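You operate a simulated robot arm through the tools that you are given. There is no shell and no other tool.

You are at the controls of a simulated robot arm. One attempt, no reset.

TASK
Brush the fibre dust off the slide way with the small brown brush.
Fine: the dust lies under the slide; slide out again after; the brush goes into the old bench drawer, drawer shut. Set down upright: small brown brush. What is to be rubbed or washed off counts as gone when no trace of it is left.

It is judged by the outcome, as a careful person would: the job done as asked, and still so three seconds after it is handed in. It fails if anything else is knocked over, pushed out of place, dropped, spilled or broken.

THE ROBOT
A 7-joint arm with a two-finger parallel gripper, fixed in place. Base frame: the origin is at the foot of the arm, x ahead of it, y to its left, z up. Lengths are in m, angles in rad, forces in N, time in s.
With the tool pointing down near the work surface it reaches from about 0.44 to 0.92 m from the base axis. Its first joint turns from -2.496 to 2.496 rad. Payload 3 kg.
Tool frame: the origin (TCP) lies between the finger pads and is the grasp point; the fingertips stand 0.03 m ahead of it; z points along the fingers, y is the line along which they close. Largest opening 0.094 m; finger width 0.028, thickness 0.01; the body of the gripper, 0.05 by 0.096 m, starts 0.055 m behind the TCP.
Orientation is that of the tool frame in the base frame, as a unit quaternion [x, y, z, w]. With the fingers straight down and closing along the base's y, the tool's x points along the base's -x, its y along +y and its z along -z.

THE INTERFACE
- The arm moves only by the tool nudge_tool. Its argument "increments" is one flat list of numbers, 7 for each row, row after row: the opening in per cent of the stroke, from 0 (shut) to 100 (fully open), then the shift along the tool's x, y, z in m, then the turn, a rotation vector about the tool's x, y, z in rad. In form: [hand, tx, ty, tz, wx, wy, wz, hand, tx, ty, tz, wx, wy, wz, ...]. A call has 1 to 20 rows; each row is the pose to reach, as a shift and turn from the pose commanded when the call began, along the tool's axes at that moment. A row lasts 0.2 s, in which the tool goes at most 0.05 m and 0.15 rad; a call with a longer step from one row to the next is refused whole, and so is a gripper value outside its range. A pose out of reach is approached as far as the arm can. The call stops where the force on the tool passes 90 N (or 10 N more than at its start, if that is more) or the arm is blocked; 0.2 s more then pass. The fingers move at their own pace (about 0.072 m/s each) and stop on an object; they squeeze with about 28 N. The grip force told is the motor's: it shows also when the fingers shut on nothing. Time passes only in rows, and 0.2 s behind the last, so rows that repeat a pose let the fingers close. It gives the time, the measured TCP pose, the force on the tool (base axes), the opening and the grip force at its end, in the units of the frame above (readings bear some noise), with the torque about the TCP (base axes, N m) and any sound that the robot's microphone picked up, and new pictures: "pictures" is both (left out), scene, wrist or none.
- Cameras (640 x 400 px; columns grow to the right, rows downward): "scene" is fixed at [0.2196, 0.6502, 1.5088]; the picture's right is [-0.31, -0.95, 0.00], its down [-0.78, 0.26, -0.57] and it looks along [0.54, -0.18, -0.82] (base axes); focal length 323 px, centre (320, 200). "wrist" rides on the gripper at [0.076, 0.014, -0.102] in the tool frame; the picture's right is [-0.18, 0.98, 0.00], its down [-0.75, -0.14, -0.64] and it looks along [-0.63, -0.12, 0.77] (tool axes); focal length 243 px, centre (320, 200). There is no depth. A picture from a camera that has moved, and an enlarged one, comes with that camera's place and axes in the base frame and with its lens.
- close_up(camera, box): a new picture of the part [left, top, right, bottom] of that camera's present view, enlarged. The clock stands still meanwhile.
- sign_off(): hands the job in; it is judged then, once.

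Nothing tells you positions but the pictures and the camera data. Unless the task says otherwise, let go and move clear before handing in.

The tools are called as a command line: name --argument value ..., lists and objects as JSON in quotes. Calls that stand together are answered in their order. nudge_tool: Moves the arm, as the interface text tells. Its arguments: {"type":"object","properties":{"increments":{"type":"array"},"pictures":{"type":"string","enum":["both","scene","wrist","none"]}},"required":["increments"]} The other tools are called the same way: close_up (camera, box) takes an enlarged picture of a part of a camera's view; sign_off () hands the job in.

At the start:

```text
time: 0.0
tool_pos: [0.5602, 0.187, 1.0478]
tcp_rot: [0.0, 1.0, 0.0, 0.001]
wrist_force: [-0.2, 0.0, 0.3]
wrist_torque: [-0.01, -0.01, 0.01]
gripper_width: 0.0942
grasp_force: 0.1
```

scene: 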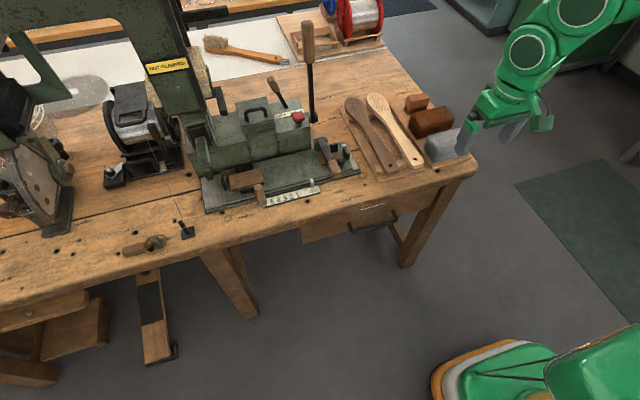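
wrist: 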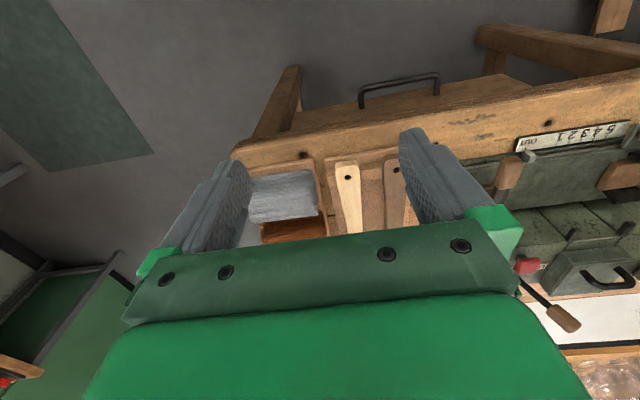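

I see a workbench with a green machine and slide way, two long brushes or boards, some blocks, and a drawer with a handle under the bench edge. I'll take enlarged pictures first to identify the brush, the slide and the drawer.

close_up --camera "scene" --box '[180, 60, 380, 220]'

close_up --camera "scene" --box '[300, 80, 500, 280]'

close_up --camera "scene" --box '[80, 0, 400, 200]'

close_up --camera "wrist" --box '[220, 50, 640, 340]'

close_up --camera "scene" --box '[0, 180, 320, 400]'

```text
2.50 times, centred on (280, 140) of scene
camera zoom: at [0.2196, 0.6502, 1.5088], right [-0.31, -0.95, 0.0], down [-0.78, 0.26, -0.57], along [0.54, -0.18, -0.82], focal length 807 px, centre (420, 350)
```

zoom: 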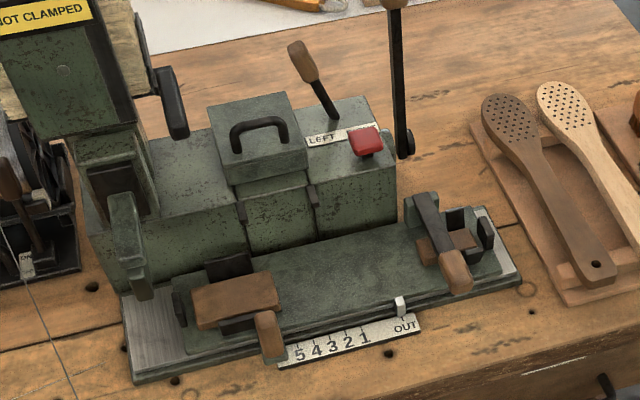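

```text
2.00 times, centred on (400, 180) of scene
camera zoom: at [0.2196, 0.6502, 1.5088], right [-0.31, -0.95, 0.0], down [-0.78, 0.26, -0.57], along [0.54, -0.18, -0.82], focal length 646 px, centre (160, 240)
```

zoom: 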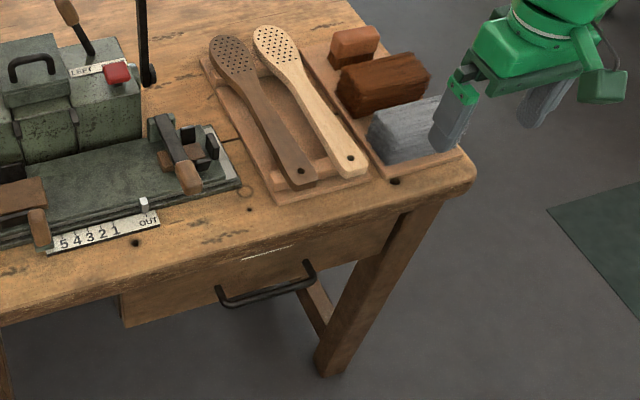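

```text
2.00 times, centred on (240, 100) of scene
camera zoom: at [0.2196, 0.6502, 1.5088], right [-0.31, -0.95, 0.0], down [-0.78, 0.26, -0.57], along [0.54, -0.18, -0.82], focal length 646 px, centre (480, 400)
```

zoom: 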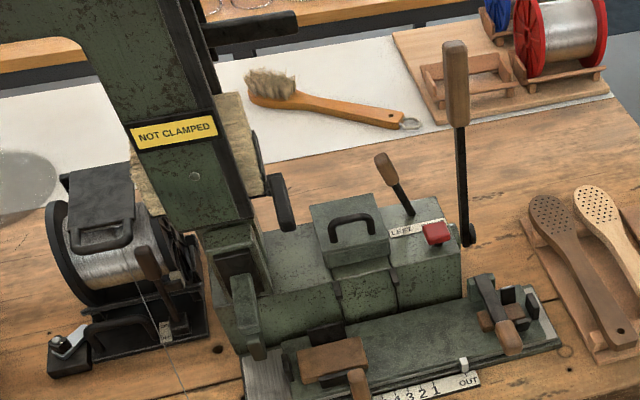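

```text
1.38 times, centred on (430, 195) of wrist
camera zoom: at [0.4831, 0.202, 1.148], right [0.18, 0.98, 0.0], down [0.75, -0.14, 0.64], along [0.63, -0.12, -0.77], focal length 335 px, centre (168, 207)
```

zoom: 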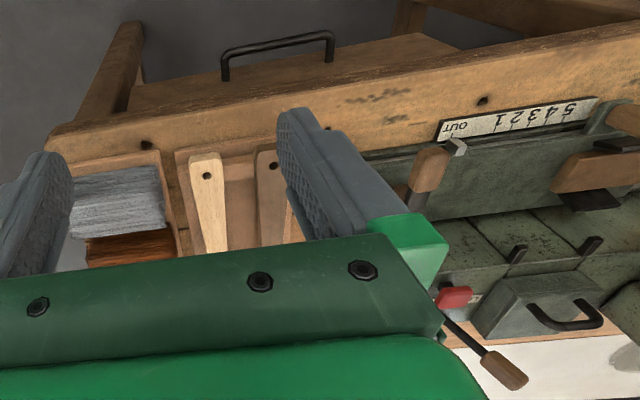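

```text
1.82 times, centred on (160, 290) of scene
camera zoom: at [0.2196, 0.6502, 1.5088], right [-0.31, -0.95, 0.0], down [-0.78, 0.26, -0.57], along [0.54, -0.18, -0.82], focal length 587 px, centre (611, 36)
```

zoom: 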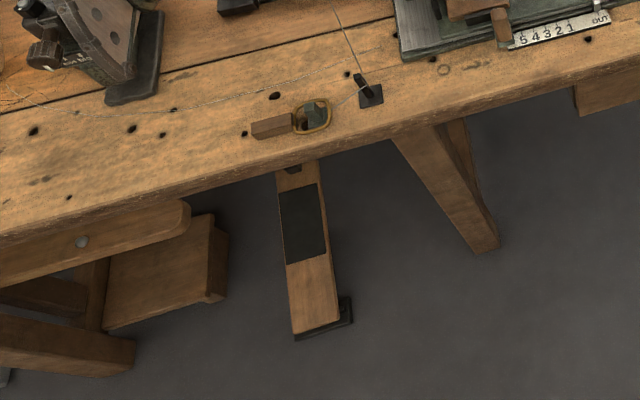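

I take the bench top to be near z≈0.79 with its front edge near x≈0.69, and the slide's pointer at "OUT". Next I raise and tilt the hand a little so the wrist camera can look over the bench at the blocks and brushes.

nudge_tool --increments '[100, 0, 0, -0.03, 0, -0.15, 0, 100, 0, 0, -0.06, 0, -0.3, 0, 100, 0, 0, -0.1, 0, -0.45, 0, 100, 0, 0, -0.12, 0, -0.55, 0]' --pictures "both"

```text
time: 1.0
tool_pos: [0.558, 0.1874, 1.1669]
tcp_rot: [-0.001, 0.963, 0.0, 0.271]
wrist_force: [-0.3, -0.7, 0.4]
wrist_torque: [-0.02, 0.0, -0.05]
gripper_width: 0.0942
grasp_force: 0.1
camera wrist: at [0.4403, 0.2021, 1.2127], right [0.16, 0.98, 0.1], down [0.31, -0.14, 0.94], along [0.94, -0.12, -0.32], focal length 243 px, centre (320, 200)
```

scene: 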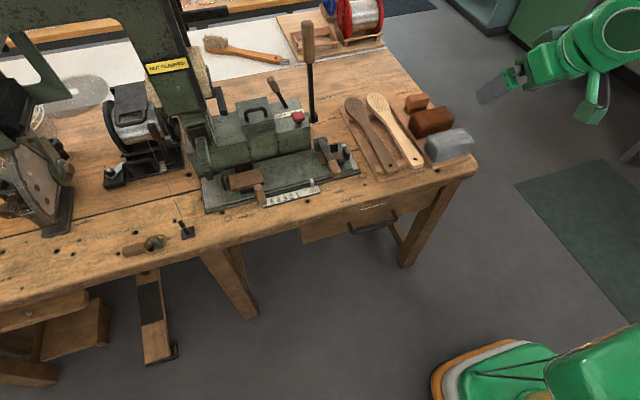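
wrist: 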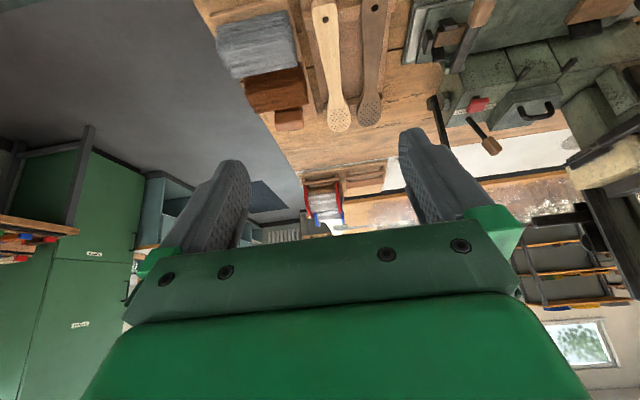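

close_up --camera "wrist" --box '[200, 0, 360, 140]'

close_up --camera "scene" --box '[380, 80, 490, 180]'

close_up --camera "wrist" --box '[380, 0, 640, 170]'

close_up --camera "scene" --box '[190, 130, 290, 220]'

close_up --camera "scene" --box '[280, 130, 380, 220]'

close_up --camera "scene" --box '[0, 60, 200, 200]'

close_up --camera "scene" --box '[0, 200, 200, 380]'

```text
2.86 times, centred on (280, 70) of wrist
camera zoom: at [0.4403, 0.2021, 1.2127], right [0.16, 0.98, 0.1], down [0.31, -0.14, 0.94], along [0.94, -0.12, -0.32], focal length 693 px, centre (434, 571)
```

zoom: 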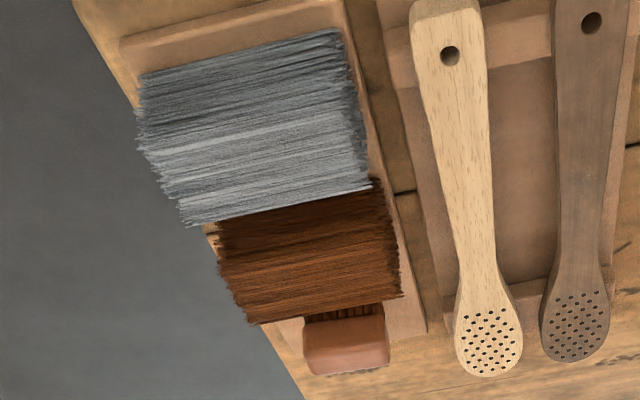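

```text
4.00 times, centred on (435, 130) of scene
camera zoom: at [0.2196, 0.6502, 1.5088], right [-0.31, -0.95, 0.0], down [-0.78, 0.26, -0.57], along [0.54, -0.18, -0.82], focal length 1291 px, centre (-140, 480)
```

zoom: 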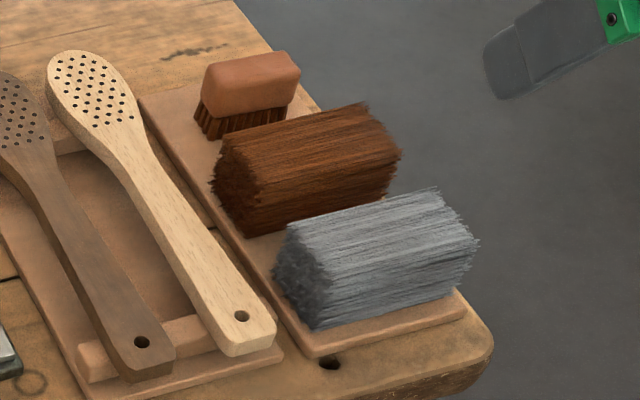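

```text
2.35 times, centred on (510, 85) of wrist
camera zoom: at [0.4403, 0.2021, 1.2127], right [0.16, 0.98, 0.1], down [0.31, -0.14, 0.94], along [0.94, -0.12, -0.32], focal length 571 px, centre (-127, 471)
```

zoom: 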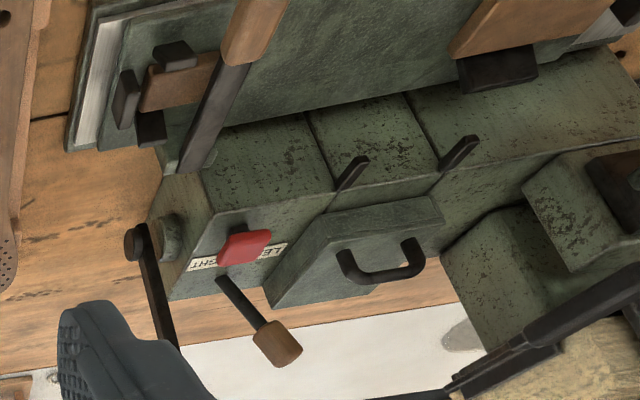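

```text
4.44 times, centred on (240, 175) of scene
camera zoom: at [0.2196, 0.6502, 1.5088], right [-0.31, -0.95, 0.0], down [-0.78, 0.26, -0.57], along [0.54, -0.18, -0.82], focal length 1434 px, centre (676, 311)
```

zoom: 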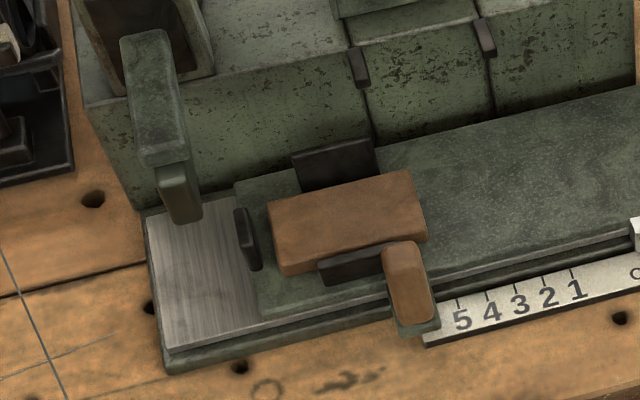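

```text
4.44 times, centred on (330, 175) of scene
camera zoom: at [0.2196, 0.6502, 1.5088], right [-0.31, -0.95, 0.0], down [-0.78, 0.26, -0.57], along [0.54, -0.18, -0.82], focal length 1434 px, centre (276, 311)
```

zoom: 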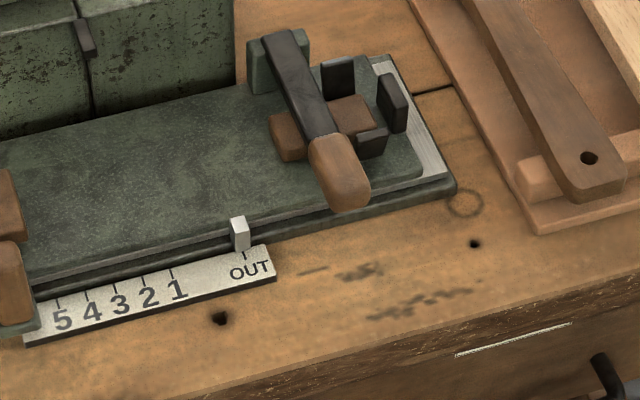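

```text
2.86 times, centred on (100, 130) of scene
camera zoom: at [0.2196, 0.6502, 1.5088], right [-0.31, -0.95, 0.0], down [-0.78, 0.26, -0.57], along [0.54, -0.18, -0.82], focal length 922 px, centre (949, 400)
```

zoom: 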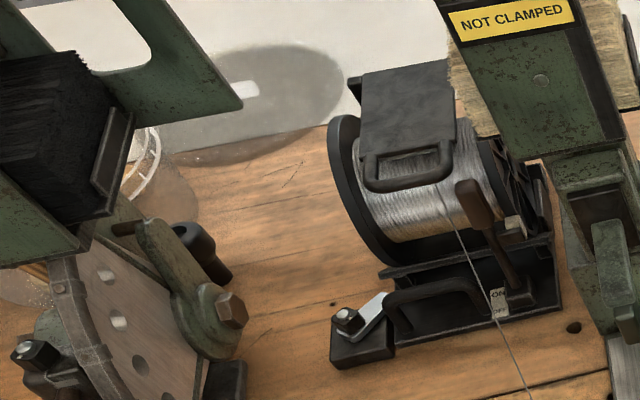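

```text
2.22 times, centred on (100, 290) of scene
camera zoom: at [0.2196, 0.6502, 1.5088], right [-0.31, -0.95, 0.0], down [-0.78, 0.26, -0.57], along [0.54, -0.18, -0.82], focal length 717 px, centre (809, 0)
```

zoom: 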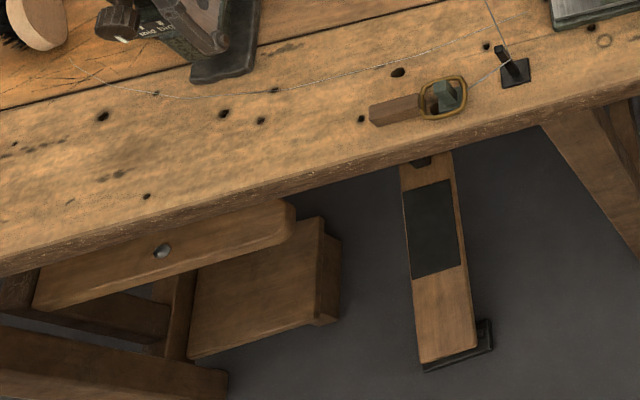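

The small brown brush is the little tan-backed block with bristles down, at about (0.93, 0.08), behind the brown fibre bundle. The drawer I need is the one with the black bail handle under the bench front. Next I move the camera over the slide to understand it.

nudge_tool --increments '[100, 0.003, 0.042, 0.015, 0, 0, 0, 100, 0.006, 0.084, 0.03, 0, 0, 0, 100, 0.009, 0.126, 0.045, 0, 0, 0, 100, 0.011, 0.168, 0.06, 0, 0, 0, 100, 0.014, 0.21, 0.075, 0, 0, 0, 100, 0.016, 0.25, 0.09, 0, 0, 0, 100, 0.018, 0.28, 0.106, 0, 0, 0]' --pictures "both"

```text
time: 2.6
tool_pos: [0.5984, 0.4669, 1.0655]
tcp_rot: [0.0, 0.963, 0.0, 0.271]
wrist_force: [1.0, 0.4, -0.6]
wrist_torque: [-0.03, 0.0, 0.03]
gripper_width: 0.0942
grasp_force: 0.1
camera wrist: at [0.4794, 0.4814, 1.1116], right [0.16, 0.98, 0.1], down [0.31, -0.14, 0.94], along [0.94, -0.12, -0.32], focal length 243 px, centre (320, 200)
```

scene: 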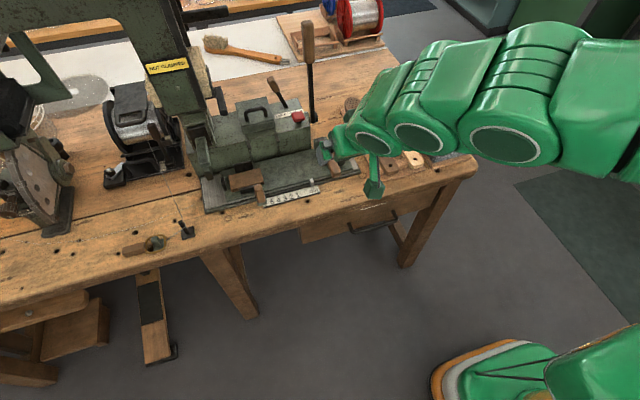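
wrist: 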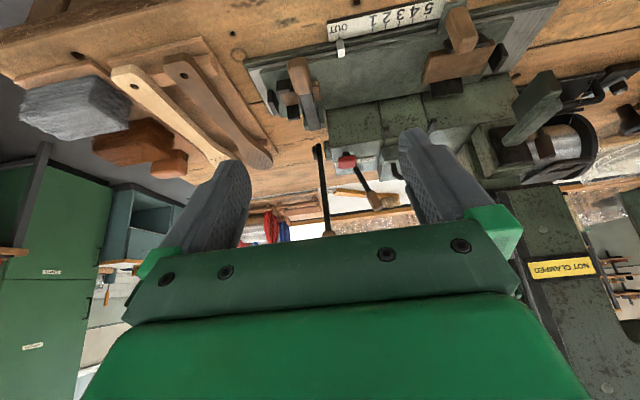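

close_up --camera "wrist" --box '[230, 0, 420, 140]'

close_up --camera "wrist" --box '[390, 0, 580, 140]'

close_up --camera "wrist" --box '[10, 60, 240, 200]'

```text
2.86 times, centred on (325, 70) of wrist
camera zoom: at [0.4794, 0.4814, 1.1116], right [0.16, 0.98, 0.1], down [0.31, -0.14, 0.94], along [0.94, -0.12, -0.32], focal length 693 px, centre (306, 571)
```

zoom: 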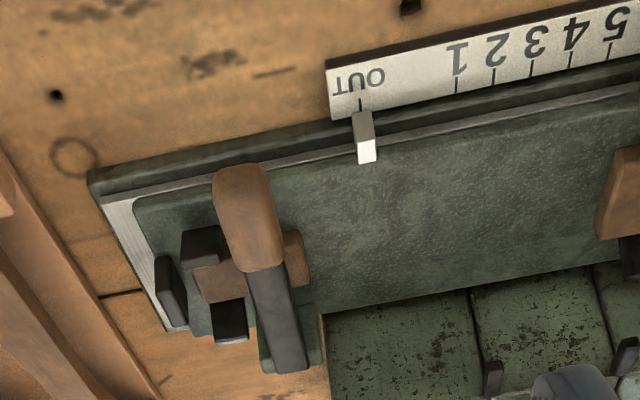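

```text
2.86 times, centred on (485, 70) of wrist
camera zoom: at [0.4794, 0.4814, 1.1116], right [0.16, 0.98, 0.1], down [0.31, -0.14, 0.94], along [0.94, -0.12, -0.32], focal length 693 px, centre (-151, 571)
```

zoom: 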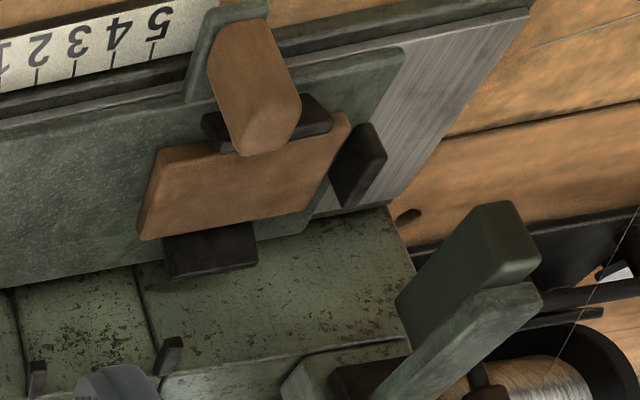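

```text
2.78 times, centred on (125, 130) of wrist
camera zoom: at [0.4794, 0.4814, 1.1116], right [0.16, 0.98, 0.1], down [0.31, -0.14, 0.94], along [0.94, -0.12, -0.32], focal length 675 px, centre (863, 395)
```

zoom: 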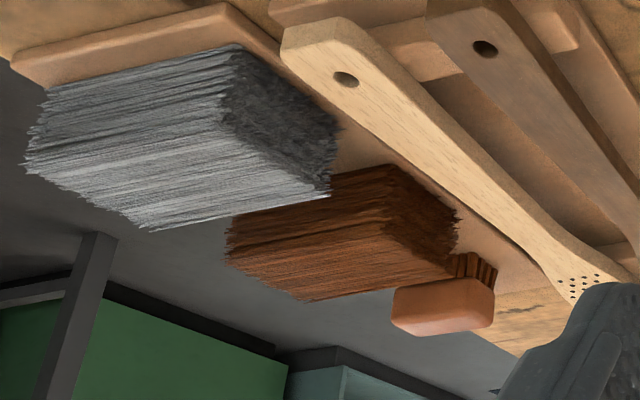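

The slide way is about x 0.75–0.86, y 0.36–0.79 with its top near z 0.80. The slide has an upright wooden handle at about (0.72, 0.64), and moving it toward +y (towards 5) uncovers the right end. Next I look at the drawer and its handle from closer.

nudge_tool --increments '[100, 0.019, -0.032, 0.013, 0, 0.1375, 0, 100, 0.038, -0.064, 0.026, 0, 0.275, 0, 100, 0.058, -0.096, 0.039, 0, 0.4125, 0, 100, 0.077, -0.127, 0.053, 0, 0.55, 0]' --pictures "both"

```text
time: 3.6
tool_pos: [0.5621, 0.3413, 0.9818]
tcp_rot: [0.0, 1.0, 0.0, -0.001]
wrist_force: [-0.5, -0.4, 0.4]
wrist_torque: [-0.01, 0.03, -0.01]
gripper_width: 0.0941
grasp_force: 0.0
camera wrist: at [0.4857, 0.3554, 1.0829], right [0.18, 0.98, 0.0], down [0.75, -0.14, 0.64], along [0.63, -0.12, -0.77], focal length 243 px, centre (320, 200)
```

scene: 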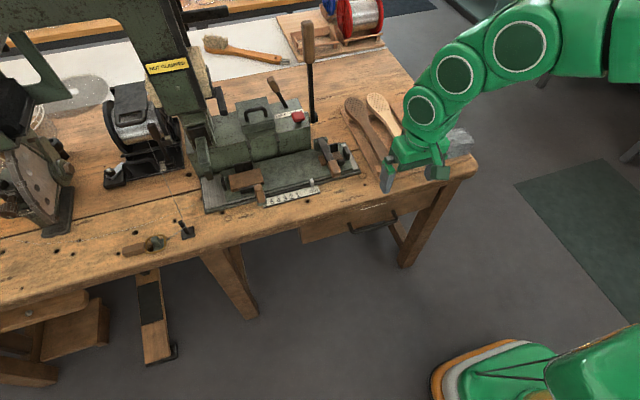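
wrist: 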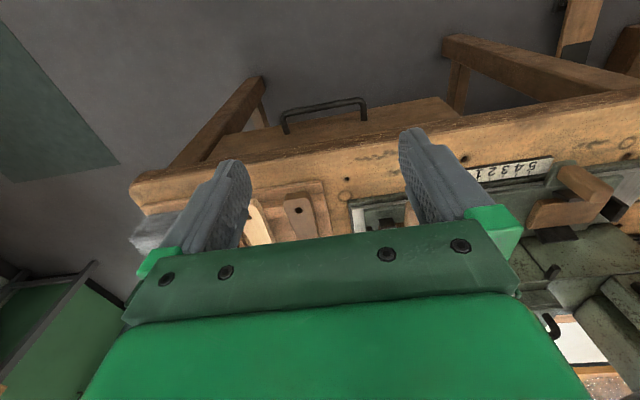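

The drawer handle is a black bail at roughly (0.65, 0.26–0.41, 0.63). I lower and tilt the hand to see the drawer front and handle straight on.

nudge_tool --increments '[100, 0.02, 0, 0.032, 0, -0.15, 0, 100, 0.04, 0, 0.064, 0, -0.3, 0, 100, 0.06, 0, 0.096, 0, -0.45, 0, 100, 0.08, 0, 0.13, 0, -0.6, 0]' --pictures "wrist"

close_up --camera "wrist" --box '[200, 0, 500, 190]'

```text
time: 4.6
tool_pos: [0.4811, 0.3403, 0.851]
tcp_rot: [0.001, 0.955, 0.0, 0.296]
wrist_force: [0.0, 1.1, 0.0]
wrist_torque: [-0.01, -0.01, 0.01]
gripper_width: 0.0938
grasp_force: 0.0
camera wrist: at [0.3608, 0.354, 0.8912], right [0.15, 0.98, 0.1], down [0.26, -0.14, 0.96], along [0.95, -0.12, -0.27], focal length 243 px, centre (320, 200)
```

wrist: 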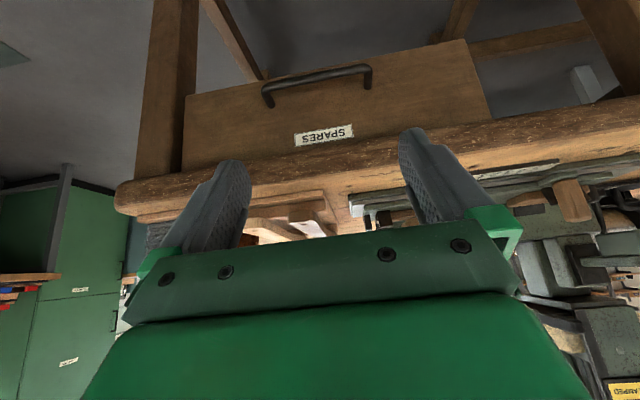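

```text
2.11 times, centred on (350, 95) of wrist
camera zoom: at [0.3608, 0.354, 0.8912], right [0.15, 0.98, 0.1], down [0.26, -0.14, 0.96], along [0.95, -0.12, -0.27], focal length 511 px, centre (257, 421)
```

zoom: 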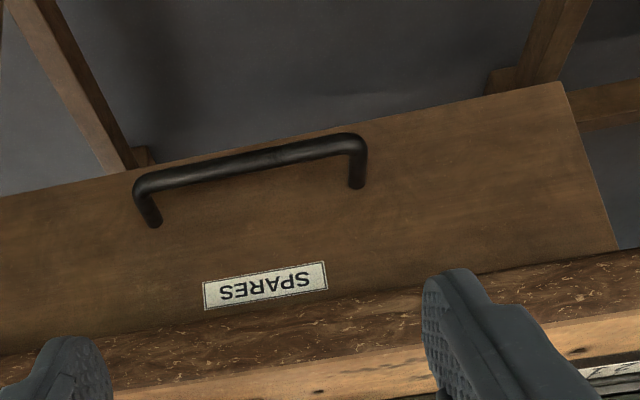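

The drawer is labelled SPARES, and its bar handle sits at about x 0.65, y 0.26–0.41, z 0.62, standing roughly 4 cm off the front. I'll turn the hand 90° so the fingers close across the bar and check from there.

nudge_tool --increments '[100, 0, 0, 0.006, 0, 0, -0.145, 100, 0, 0, 0.012, 0, 0, -0.29, 100, 0, 0, 0.018, 0, 0, -0.435, 100, 0, -0.002, 0.024, 0, 0, -0.58, 100, 0, -0.004, 0.03, 0, 0, -0.725, 100, 0, -0.005, 0.036, 0, 0, -0.87, 100, 0, -0.006, 0.042, 0, 0, -1.015, 100, 0, -0.007, 0.048, 0, 0, -1.16, 100, 0, -0.008, 0.054, 0, 0, -1.305, 60, 0, -0.009, 0.06, 0, 0, -1.45, 40, -0.005, -0.01, 0.064, 0, 0, -1.571]' --pictures "both"

close_up --camera "scene" --box '[300, 170, 440, 270]'

```text
time: 7.0
tool_pos: [0.5221, 0.3306, 0.8012]
tcp_rot: [0.677, -0.674, 0.209, -0.208]
wrist_force: [0.6, 0.7, 0.8]
wrist_torque: [0.01, -0.01, 0.01]
gripper_width: 0.0378
grasp_force: 0.2
camera wrist: at [0.4526, 0.2547, 0.876], right [-0.81, 0.18, -0.56], down [-0.25, 0.75, 0.61], along [0.53, 0.63, -0.57], focal length 243 px, centre (320, 200)
```

scene: 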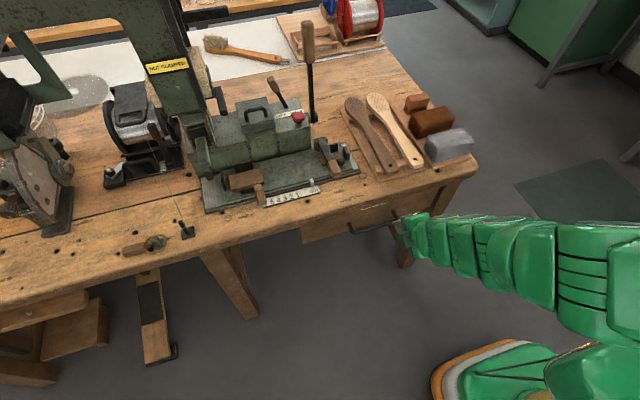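
wrist: 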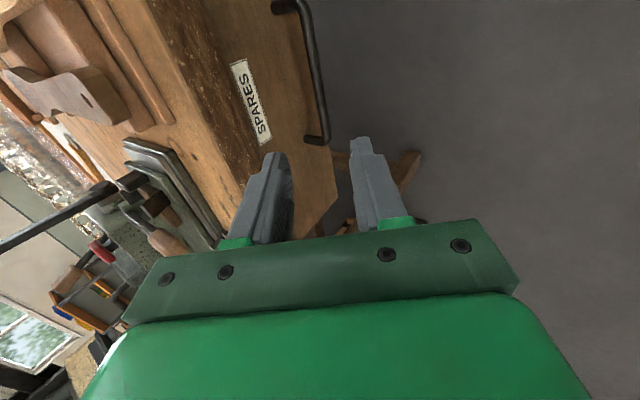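

```text
4.00 times, centred on (370, 220) of scene
camera zoom: at [0.2196, 0.6502, 1.5088], right [-0.31, -0.95, 0.0], down [-0.78, 0.26, -0.57], along [0.54, -0.18, -0.82], focal length 1291 px, centre (120, 120)
```

zoom: 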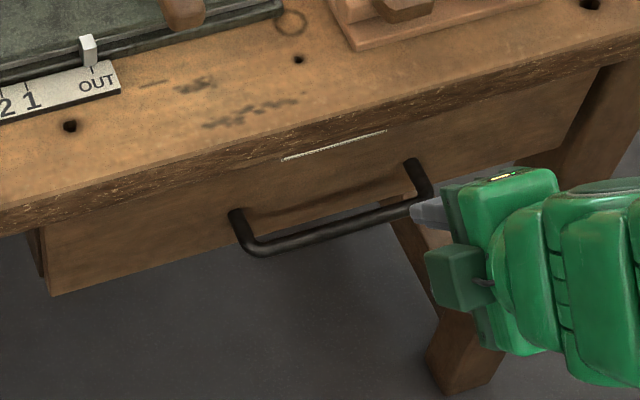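

close_up --camera "wrist" --box '[230, 0, 410, 170]'

```text
2.35 times, centred on (320, 85) of wrist
camera zoom: at [0.4526, 0.2547, 0.876], right [-0.81, 0.18, -0.56], down [-0.25, 0.75, 0.61], along [0.53, 0.63, -0.57], focal length 571 px, centre (320, 471)
```

zoom: 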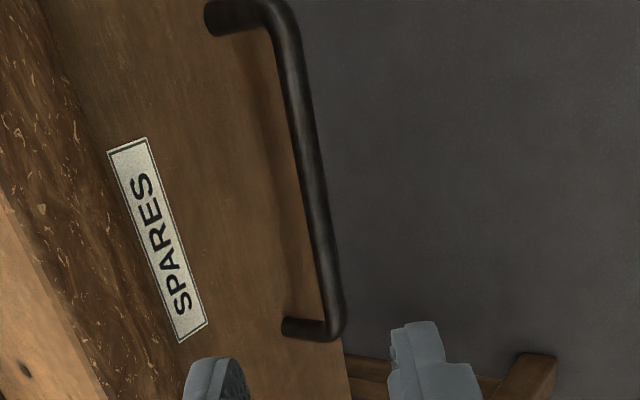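

The bar is about at (0.652, y 0.25–0.41, 0.618), the drawer front at x≈0.692. I approach along the tool axis to just short of the bar with the fingers partly open, then check.

nudge_tool --increments '[32, 0, -0.001, 0.04, 0, 0, 0, 32, 0, -0.002, 0.08, 0, 0, 0, 32, 0, -0.004, 0.12, 0, 0, 0, 32, 0, -0.004, 0.145, 0, 0, 0]' --pictures "both"

close_up --camera "wrist" --box '[200, 0, 440, 240]'

close_up --camera "scene" --box '[320, 180, 440, 270]'

```text
time: 8.0
tool_pos: [0.6061, 0.3301, 0.6844]
tcp_rot: [0.676, -0.675, 0.209, -0.209]
wrist_force: [0.4, 0.0, 0.3]
wrist_torque: [0.02, 0.01, 0.01]
gripper_width: 0.0305
grasp_force: 0.2
camera wrist: at [0.5362, 0.2546, 0.7585], right [-0.81, 0.18, -0.56], down [-0.25, 0.75, 0.61], along [0.53, 0.63, -0.57], focal length 243 px, centre (320, 200)
```

scene: 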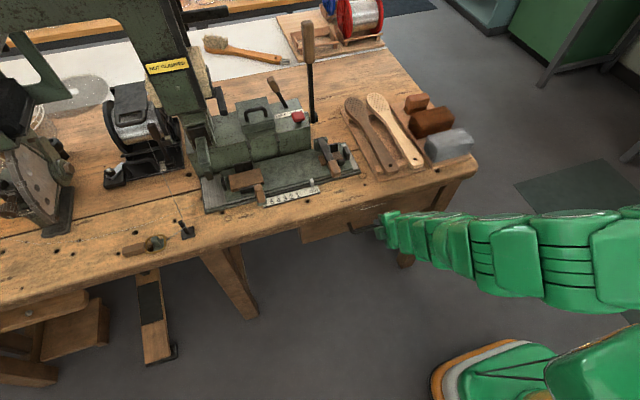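
wrist: 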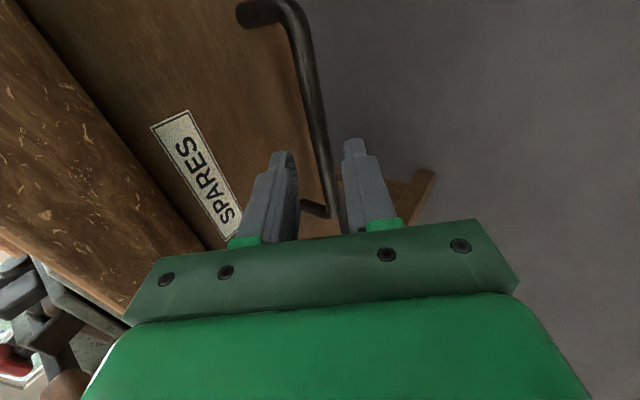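

```text
1.67 times, centred on (320, 120) of wrist
camera zoom: at [0.5362, 0.2546, 0.7585], right [-0.81, 0.18, -0.56], down [-0.25, 0.75, 0.61], along [0.53, 0.63, -0.57], focal length 404 px, centre (320, 333)
```

zoom: 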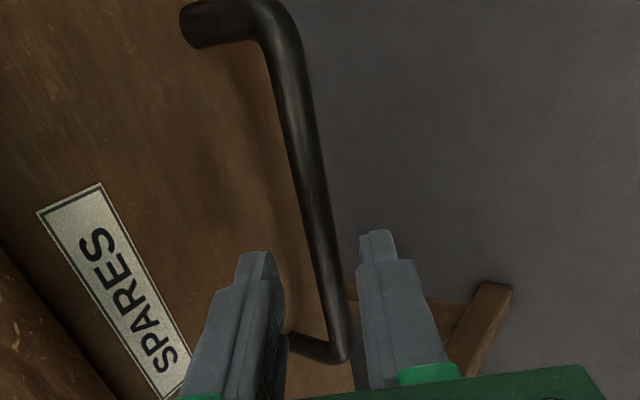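

```text
4.44 times, centred on (380, 225) of scene
camera zoom: at [0.2196, 0.6502, 1.5088], right [-0.31, -0.95, 0.0], down [-0.78, 0.26, -0.57], along [0.54, -0.18, -0.82], focal length 1434 px, centre (53, 89)
```

zoom: 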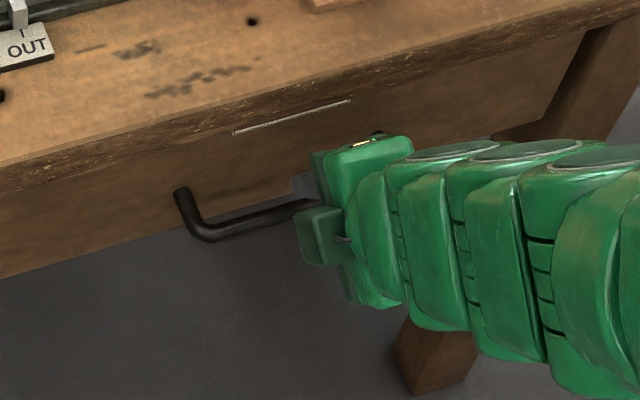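

The bar lines up between the fingers. I advance the last 7 cm and close on it.

nudge_tool --increments '[32, 0, 0, 0.03, 0, 0, 0, 32, 0, 0, 0.055, 0, 0, 0, 32, 0, 0, 0.068, 0, 0, 0, 32, 0, 0, 0.068, 0, 0, 0]' --pictures "wrist"

close_up --camera "wrist" --box '[200, 0, 440, 240]'

```text
time: 8.9
tool_pos: [0.6377, 0.3539, 0.6278]
tcp_rot: [0.679, -0.669, 0.204, -0.223]
wrist_force: [-10.5, -3.5, 15.3]
wrist_torque: [-0.19, 0.0, -0.21]
gripper_width: 0.0299
grasp_force: 0.0
out of reach, approached as far as the arm can: row 1, 2
stopped in row 4: the force on the tool passed its limit at 280 N (the readings are from after the stop); the commanded pose is now the measured one
camera wrist: at [0.5679, 0.2742, 0.7003], right [-0.81, 0.18, -0.56], down [-0.27, 0.73, 0.62], along [0.52, 0.65, -0.55], focal length 243 px, centre (320, 200)
```

wrist: 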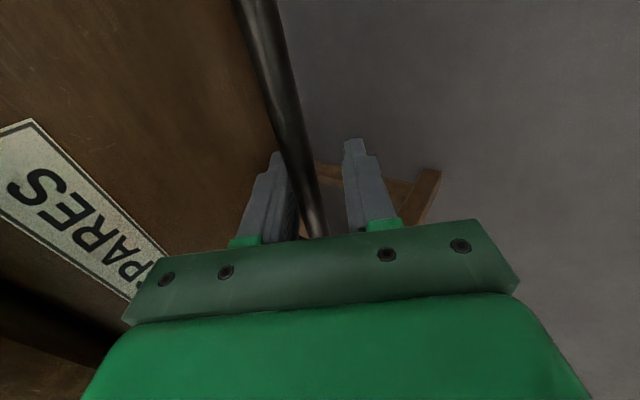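

```text
1.67 times, centred on (320, 120) of wrist
camera zoom: at [0.5679, 0.2742, 0.7003], right [-0.81, 0.18, -0.56], down [-0.27, 0.73, 0.62], along [0.52, 0.65, -0.55], focal length 404 px, centre (320, 333)
```

zoom: 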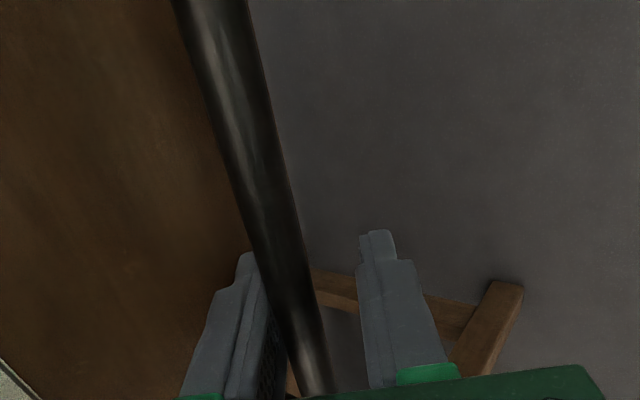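

The arm reported a reach problem and a brief contact; I check the scene before doing anything else.

nudge_tool --increments '[32, 0, 0, 0, 0, 0, 0]' --pictures "both"

close_up --camera "scene" --box '[320, 160, 440, 270]'

```text
time: 9.3
tool_pos: [0.6374, 0.3544, 0.6277]
tcp_rot: [0.679, -0.67, 0.204, -0.223]
wrist_force: [-10.4, -1.7, 14.2]
wrist_torque: [-0.02, 0.13, -0.14]
gripper_width: 0.0294
grasp_force: 0.2
camera wrist: at [0.568, 0.2742, 0.7003], right [-0.81, 0.18, -0.56], down [-0.27, 0.73, 0.62], along [0.52, 0.65, -0.55], focal length 243 px, centre (320, 200)
```

scene: 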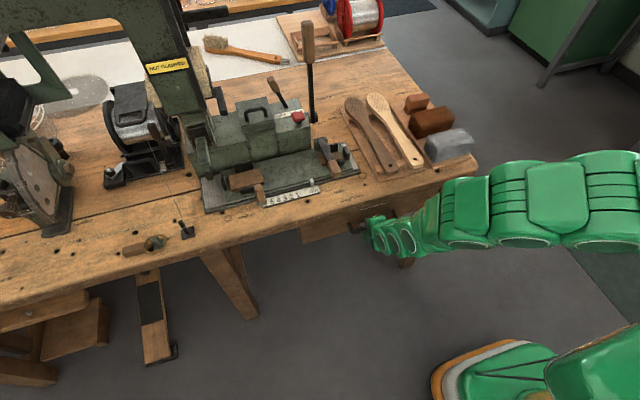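
wrist: 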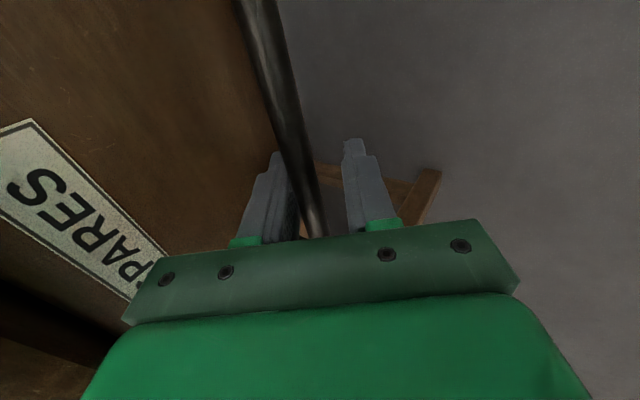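

```text
3.64 times, centred on (380, 215) of scene
camera zoom: at [0.2196, 0.6502, 1.5088], right [-0.31, -0.95, 0.0], down [-0.78, 0.26, -0.57], along [0.54, -0.18, -0.82], focal length 1174 px, centre (102, 146)
```

zoom: 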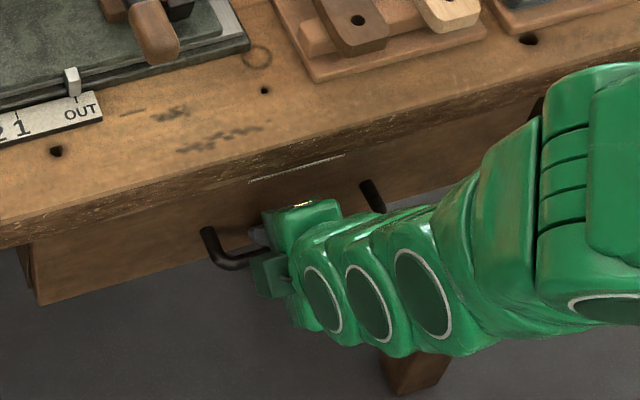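

The arm re-folded itself but nothing on the bench has moved; the rear fingertip seems to be resting on the bar. I back off slightly and re-check alignment.

nudge_tool --increments '[32, 0, 0, -0.02, 0, 0, 0, 32, 0, 0, -0.035, 0, 0, 0]' --pictures "both"

close_up --camera "wrist" --box '[200, 0, 440, 240]'

```text
time: 9.9
tool_pos: [0.6158, 0.3509, 0.657]
tcp_rot: [0.679, -0.669, 0.204, -0.223]
wrist_force: [0.3, 0.5, 0.5]
wrist_torque: [0.04, 0.0, 0.02]
gripper_width: 0.03
grasp_force: 0.1
camera wrist: at [0.5473, 0.2718, 0.7296], right [-0.81, 0.18, -0.56], down [-0.27, 0.74, 0.62], along [0.52, 0.65, -0.55], focal length 243 px, centre (320, 200)
```

scene: 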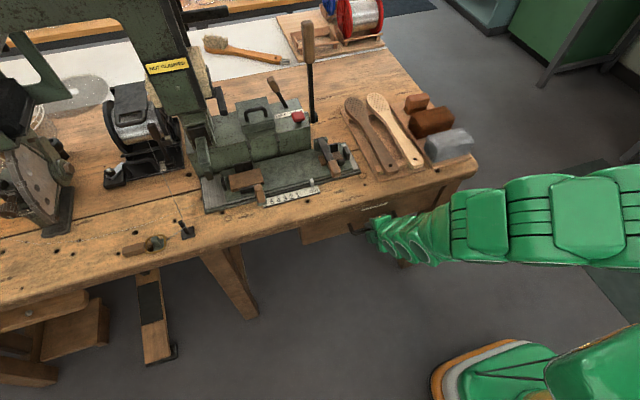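
wrist: 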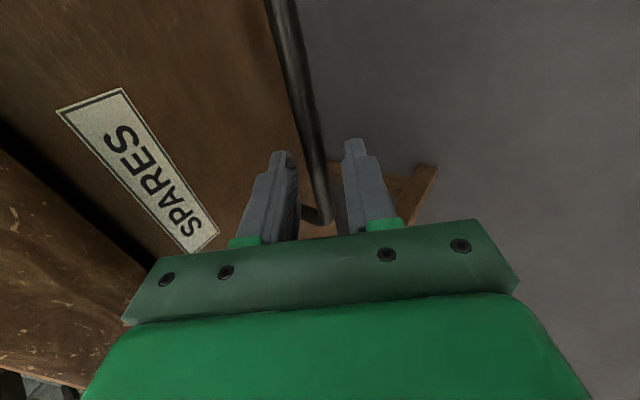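

```text
1.67 times, centred on (320, 120) of wrist
camera zoom: at [0.5473, 0.2718, 0.7296], right [-0.81, 0.18, -0.56], down [-0.27, 0.74, 0.62], along [0.52, 0.65, -0.55], focal length 404 px, centre (320, 333)
```

zoom: 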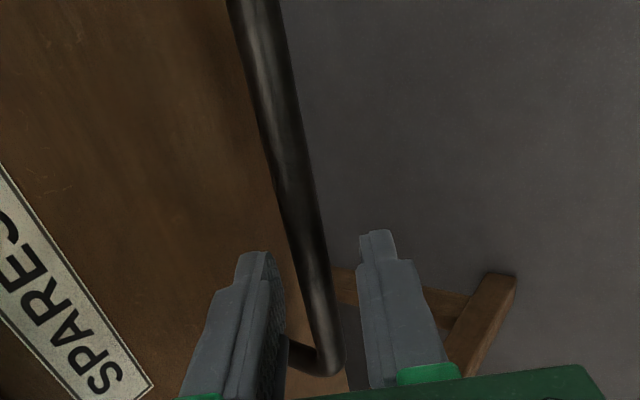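

The bar is slightly to the drawer side of the finger midline. I shift a few millimetres toward the drawer, open a touch more, advance in small steps, then close.

nudge_tool --increments '[38, 0, -0.006, 0, 0, 0, 0, 38, 0, -0.006, 0.012, 0, 0, 0, 38, 0, -0.006, 0.024, 0, 0, 0, 38, 0, -0.006, 0.034, 0, 0, 0]' --pictures "wrist"

close_up --camera "wrist" --box '[200, 0, 440, 240]'

```text
time: 10.9
tool_pos: [0.6371, 0.3529, 0.6334]
tcp_rot: [0.68, -0.669, 0.202, -0.221]
wrist_force: [-29.2, -4.6, 18.9]
wrist_torque: [-0.29, -0.45, -0.49]
gripper_width: 0.0287
grasp_force: 0.0
stopped in row 4: the force on the tool passed its limit at 93 N (the readings are from after the stop); the commanded pose is now the measured one
camera wrist: at [0.5691, 0.275, 0.7076], right [-0.81, 0.18, -0.56], down [-0.27, 0.73, 0.62], along [0.52, 0.66, -0.55], focal length 243 px, centre (320, 200)
```

wrist: 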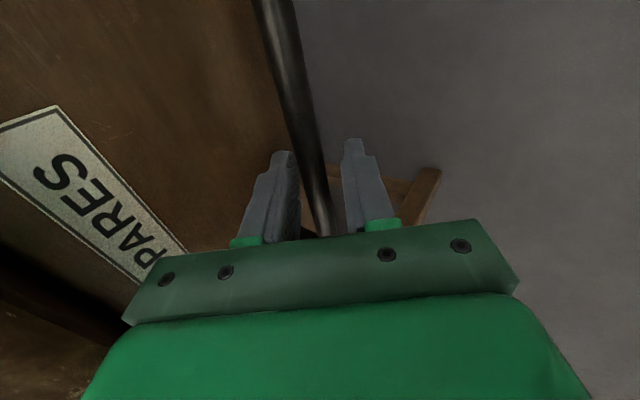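

```text
1.67 times, centred on (320, 120) of wrist
camera zoom: at [0.5691, 0.275, 0.7076], right [-0.81, 0.18, -0.56], down [-0.27, 0.73, 0.62], along [0.52, 0.66, -0.55], focal length 404 px, centre (320, 333)
```

zoom: 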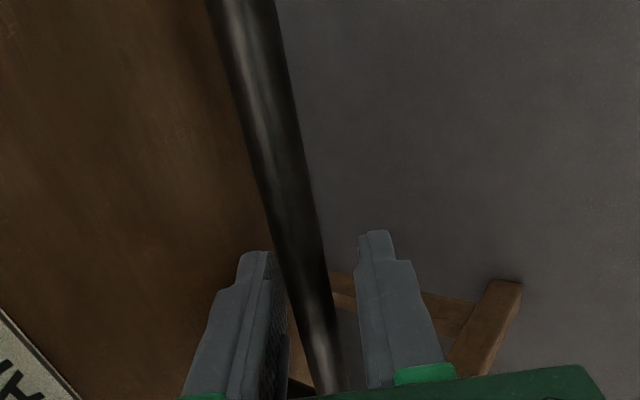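

The rear finger touches the drawer front, but the bar is already between the fingers. I close the grip here.

nudge_tool --increments '[20, 0, 0.001, -0.002, 0, 0, 0, 0, 0, 0.001, -0.002, 0, 0, 0, 0, 0, 0.001, -0.002, 0, 0, 0, 0, 0, 0.001, -0.002, 0, 0, 0]' --pictures "wrist"

close_up --camera "wrist" --box '[200, 0, 440, 240]'

```text
time: 11.9
tool_pos: [0.6391, 0.3541, 0.6369]
tcp_rot: [0.68, -0.669, 0.203, -0.222]
wrist_force: [1.3, -2.5, 1.7]
wrist_torque: [0.03, -0.01, 0.06]
gripper_width: 0.0174
grasp_force: 44.8
camera wrist: at [0.5685, 0.2748, 0.7091], right [-0.81, 0.18, -0.56], down [-0.27, 0.73, 0.62], along [0.52, 0.66, -0.55], focal length 243 px, centre (320, 200)
```

wrist: 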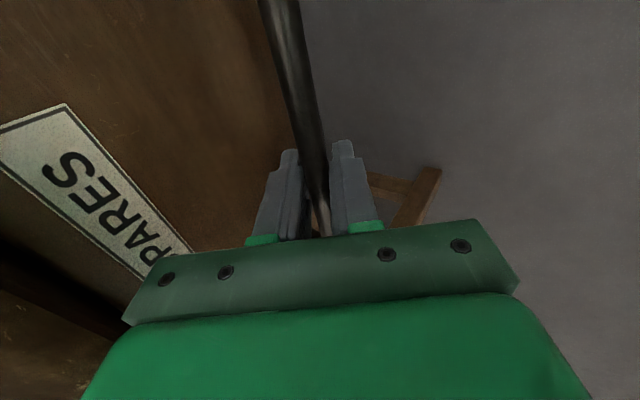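

```text
1.67 times, centred on (320, 120) of wrist
camera zoom: at [0.5685, 0.2748, 0.7091], right [-0.81, 0.18, -0.56], down [-0.27, 0.73, 0.62], along [0.52, 0.66, -0.55], focal length 404 px, centre (320, 333)
```

zoom: 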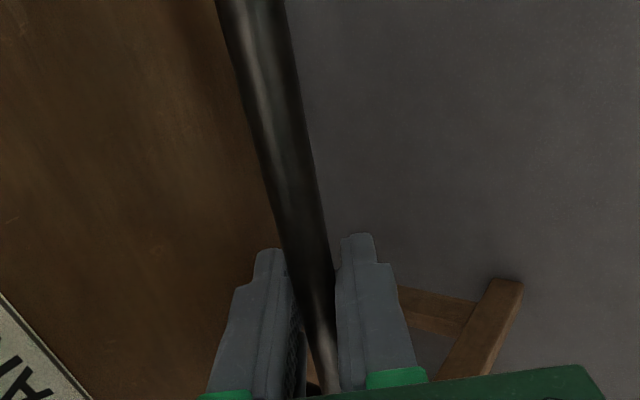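

I have the bar (17 mm thick). I pull the drawer gently toward the robot.

nudge_tool --increments '[0, 0, 0.0082, -0.0057, 0, 0, 0, 0, -0.0004, 0.0164, -0.0115, 0, 0, 0, 0, -0.0009, 0.0328, -0.0229, 0, 0, 0, 0, -0.0013, 0.0492, -0.0344, 0, 0, 0]' --pictures "both"

```text
time: 12.9
tool_pos: [0.5765, 0.3537, 0.6354]
tcp_rot: [0.68, -0.669, 0.203, -0.224]
wrist_force: [1.1, 0.6, 21.9]
wrist_torque: [-0.39, -0.01, -0.25]
gripper_width: 0.0173
grasp_force: 45.7
camera wrist: at [0.5071, 0.2746, 0.7089], right [-0.81, 0.18, -0.56], down [-0.27, 0.73, 0.62], along [0.52, 0.66, -0.54], focal length 243 px, centre (320, 200)
```

scene: 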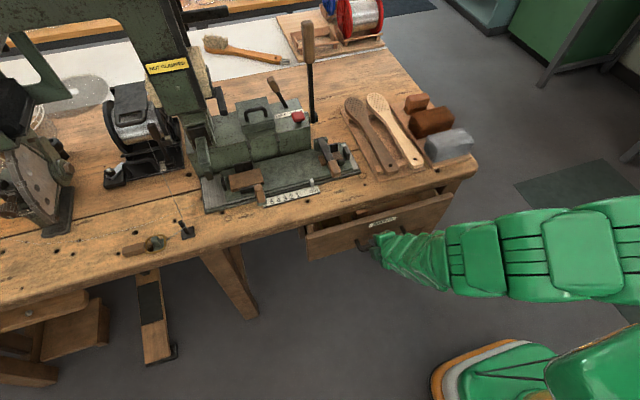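
wrist: 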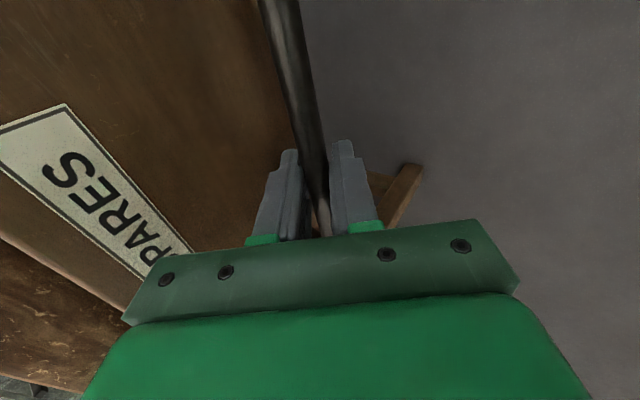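

The drawer slides out cleanly. I keep pulling another 10 cm.

nudge_tool --increments '[0, -0.0004, 0.0151, -0.0135, 0, 0, 0, 0, -0.0009, 0.0315, -0.025, 0, 0, 0, 0, -0.0013, 0.0479, -0.0364, 0, 0, 0, 0, -0.0018, 0.0643, -0.0479, 0, 0, 0, 0, -0.0022, 0.0803, -0.0598, 0, 0, 0]' --pictures "both"

```text
time: 14.1
tool_pos: [0.4763, 0.3532, 0.6379]
tcp_rot: [0.68, -0.669, 0.203, -0.221]
wrist_force: [1.2, 10.0, -53.5]
wrist_torque: [0.08, -0.04, 0.01]
gripper_width: 0.0174
grasp_force: 44.6
camera wrist: at [0.4072, 0.2739, 0.7114], right [-0.81, 0.18, -0.56], down [-0.27, 0.73, 0.62], along [0.52, 0.65, -0.55], focal length 243 px, centre (320, 200)
```

scene: 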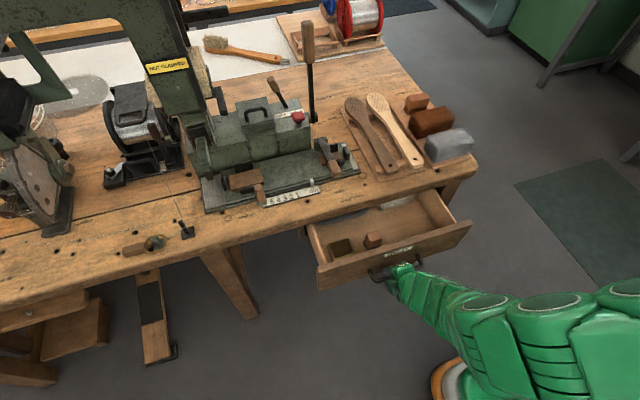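
wrist: 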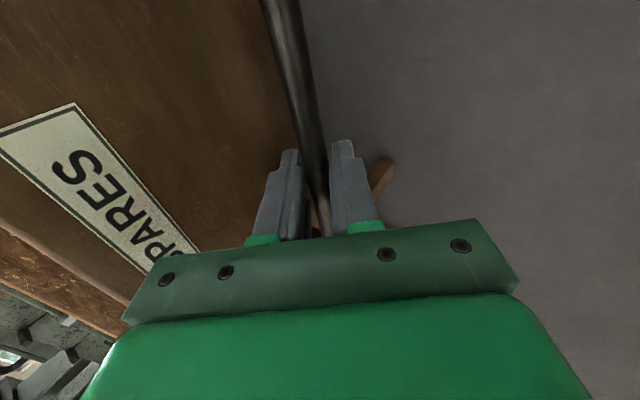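

The drawer is open about 16 cm. I ease the lift on the bar, and look into the drawer.

nudge_tool --increments '[0, 0, 0.001, 0.0014, 0, 0, 0, 0, 0, 0.001, 0.0014, 0, 0, 0]' --pictures "none"

close_up --camera "scene" --box '[290, 160, 490, 300]'

```text
time: 14.7
tool_pos: [0.4775, 0.3527, 0.6393]
tcp_rot: [0.679, -0.669, 0.204, -0.223]
wrist_force: [0.6, -8.3, 20.9]
wrist_torque: [-0.5, 0.01, -0.09]
gripper_width: 0.0174
grasp_force: 45.2
```

```text
2.86 times, centred on (390, 230) of scene
camera zoom: at [0.2196, 0.6502, 1.5088], right [-0.31, -0.95, 0.0], down [-0.78, 0.26, -0.57], along [0.54, -0.18, -0.82], focal length 922 px, centre (120, 114)
```

zoom: 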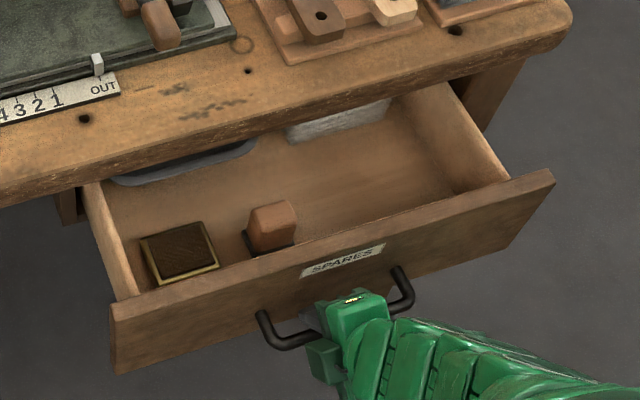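

close_up --camera "scene" --box '[320, 210, 400, 260]'

close_up --camera "scene" --box '[390, 85, 480, 165]'

```text
8.00 times, centred on (360, 235) of scene
camera zoom: at [0.2196, 0.6502, 1.5088], right [-0.31, -0.95, 0.0], down [-0.78, 0.26, -0.57], along [0.54, -0.18, -0.82], focal length 2582 px, centre (0, -80)
```

zoom: 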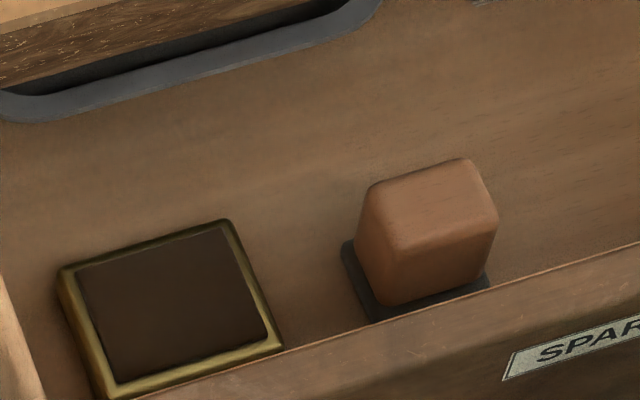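

```text
5.00 times, centred on (435, 125) of scene
camera zoom: at [0.2196, 0.6502, 1.5088], right [-0.31, -0.95, 0.0], down [-0.78, 0.26, -0.57], along [0.54, -0.18, -0.82], focal length 1614 px, centre (-255, 575)
```

zoom: 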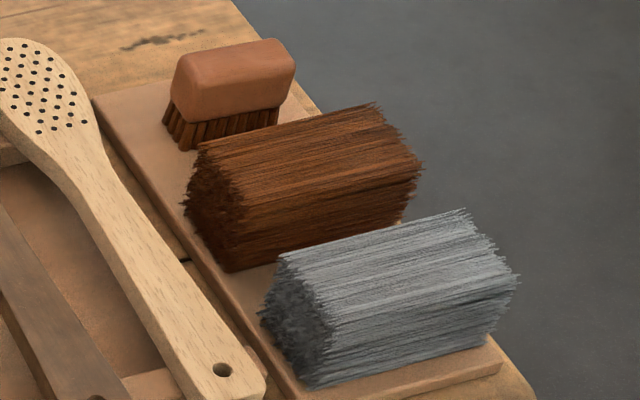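

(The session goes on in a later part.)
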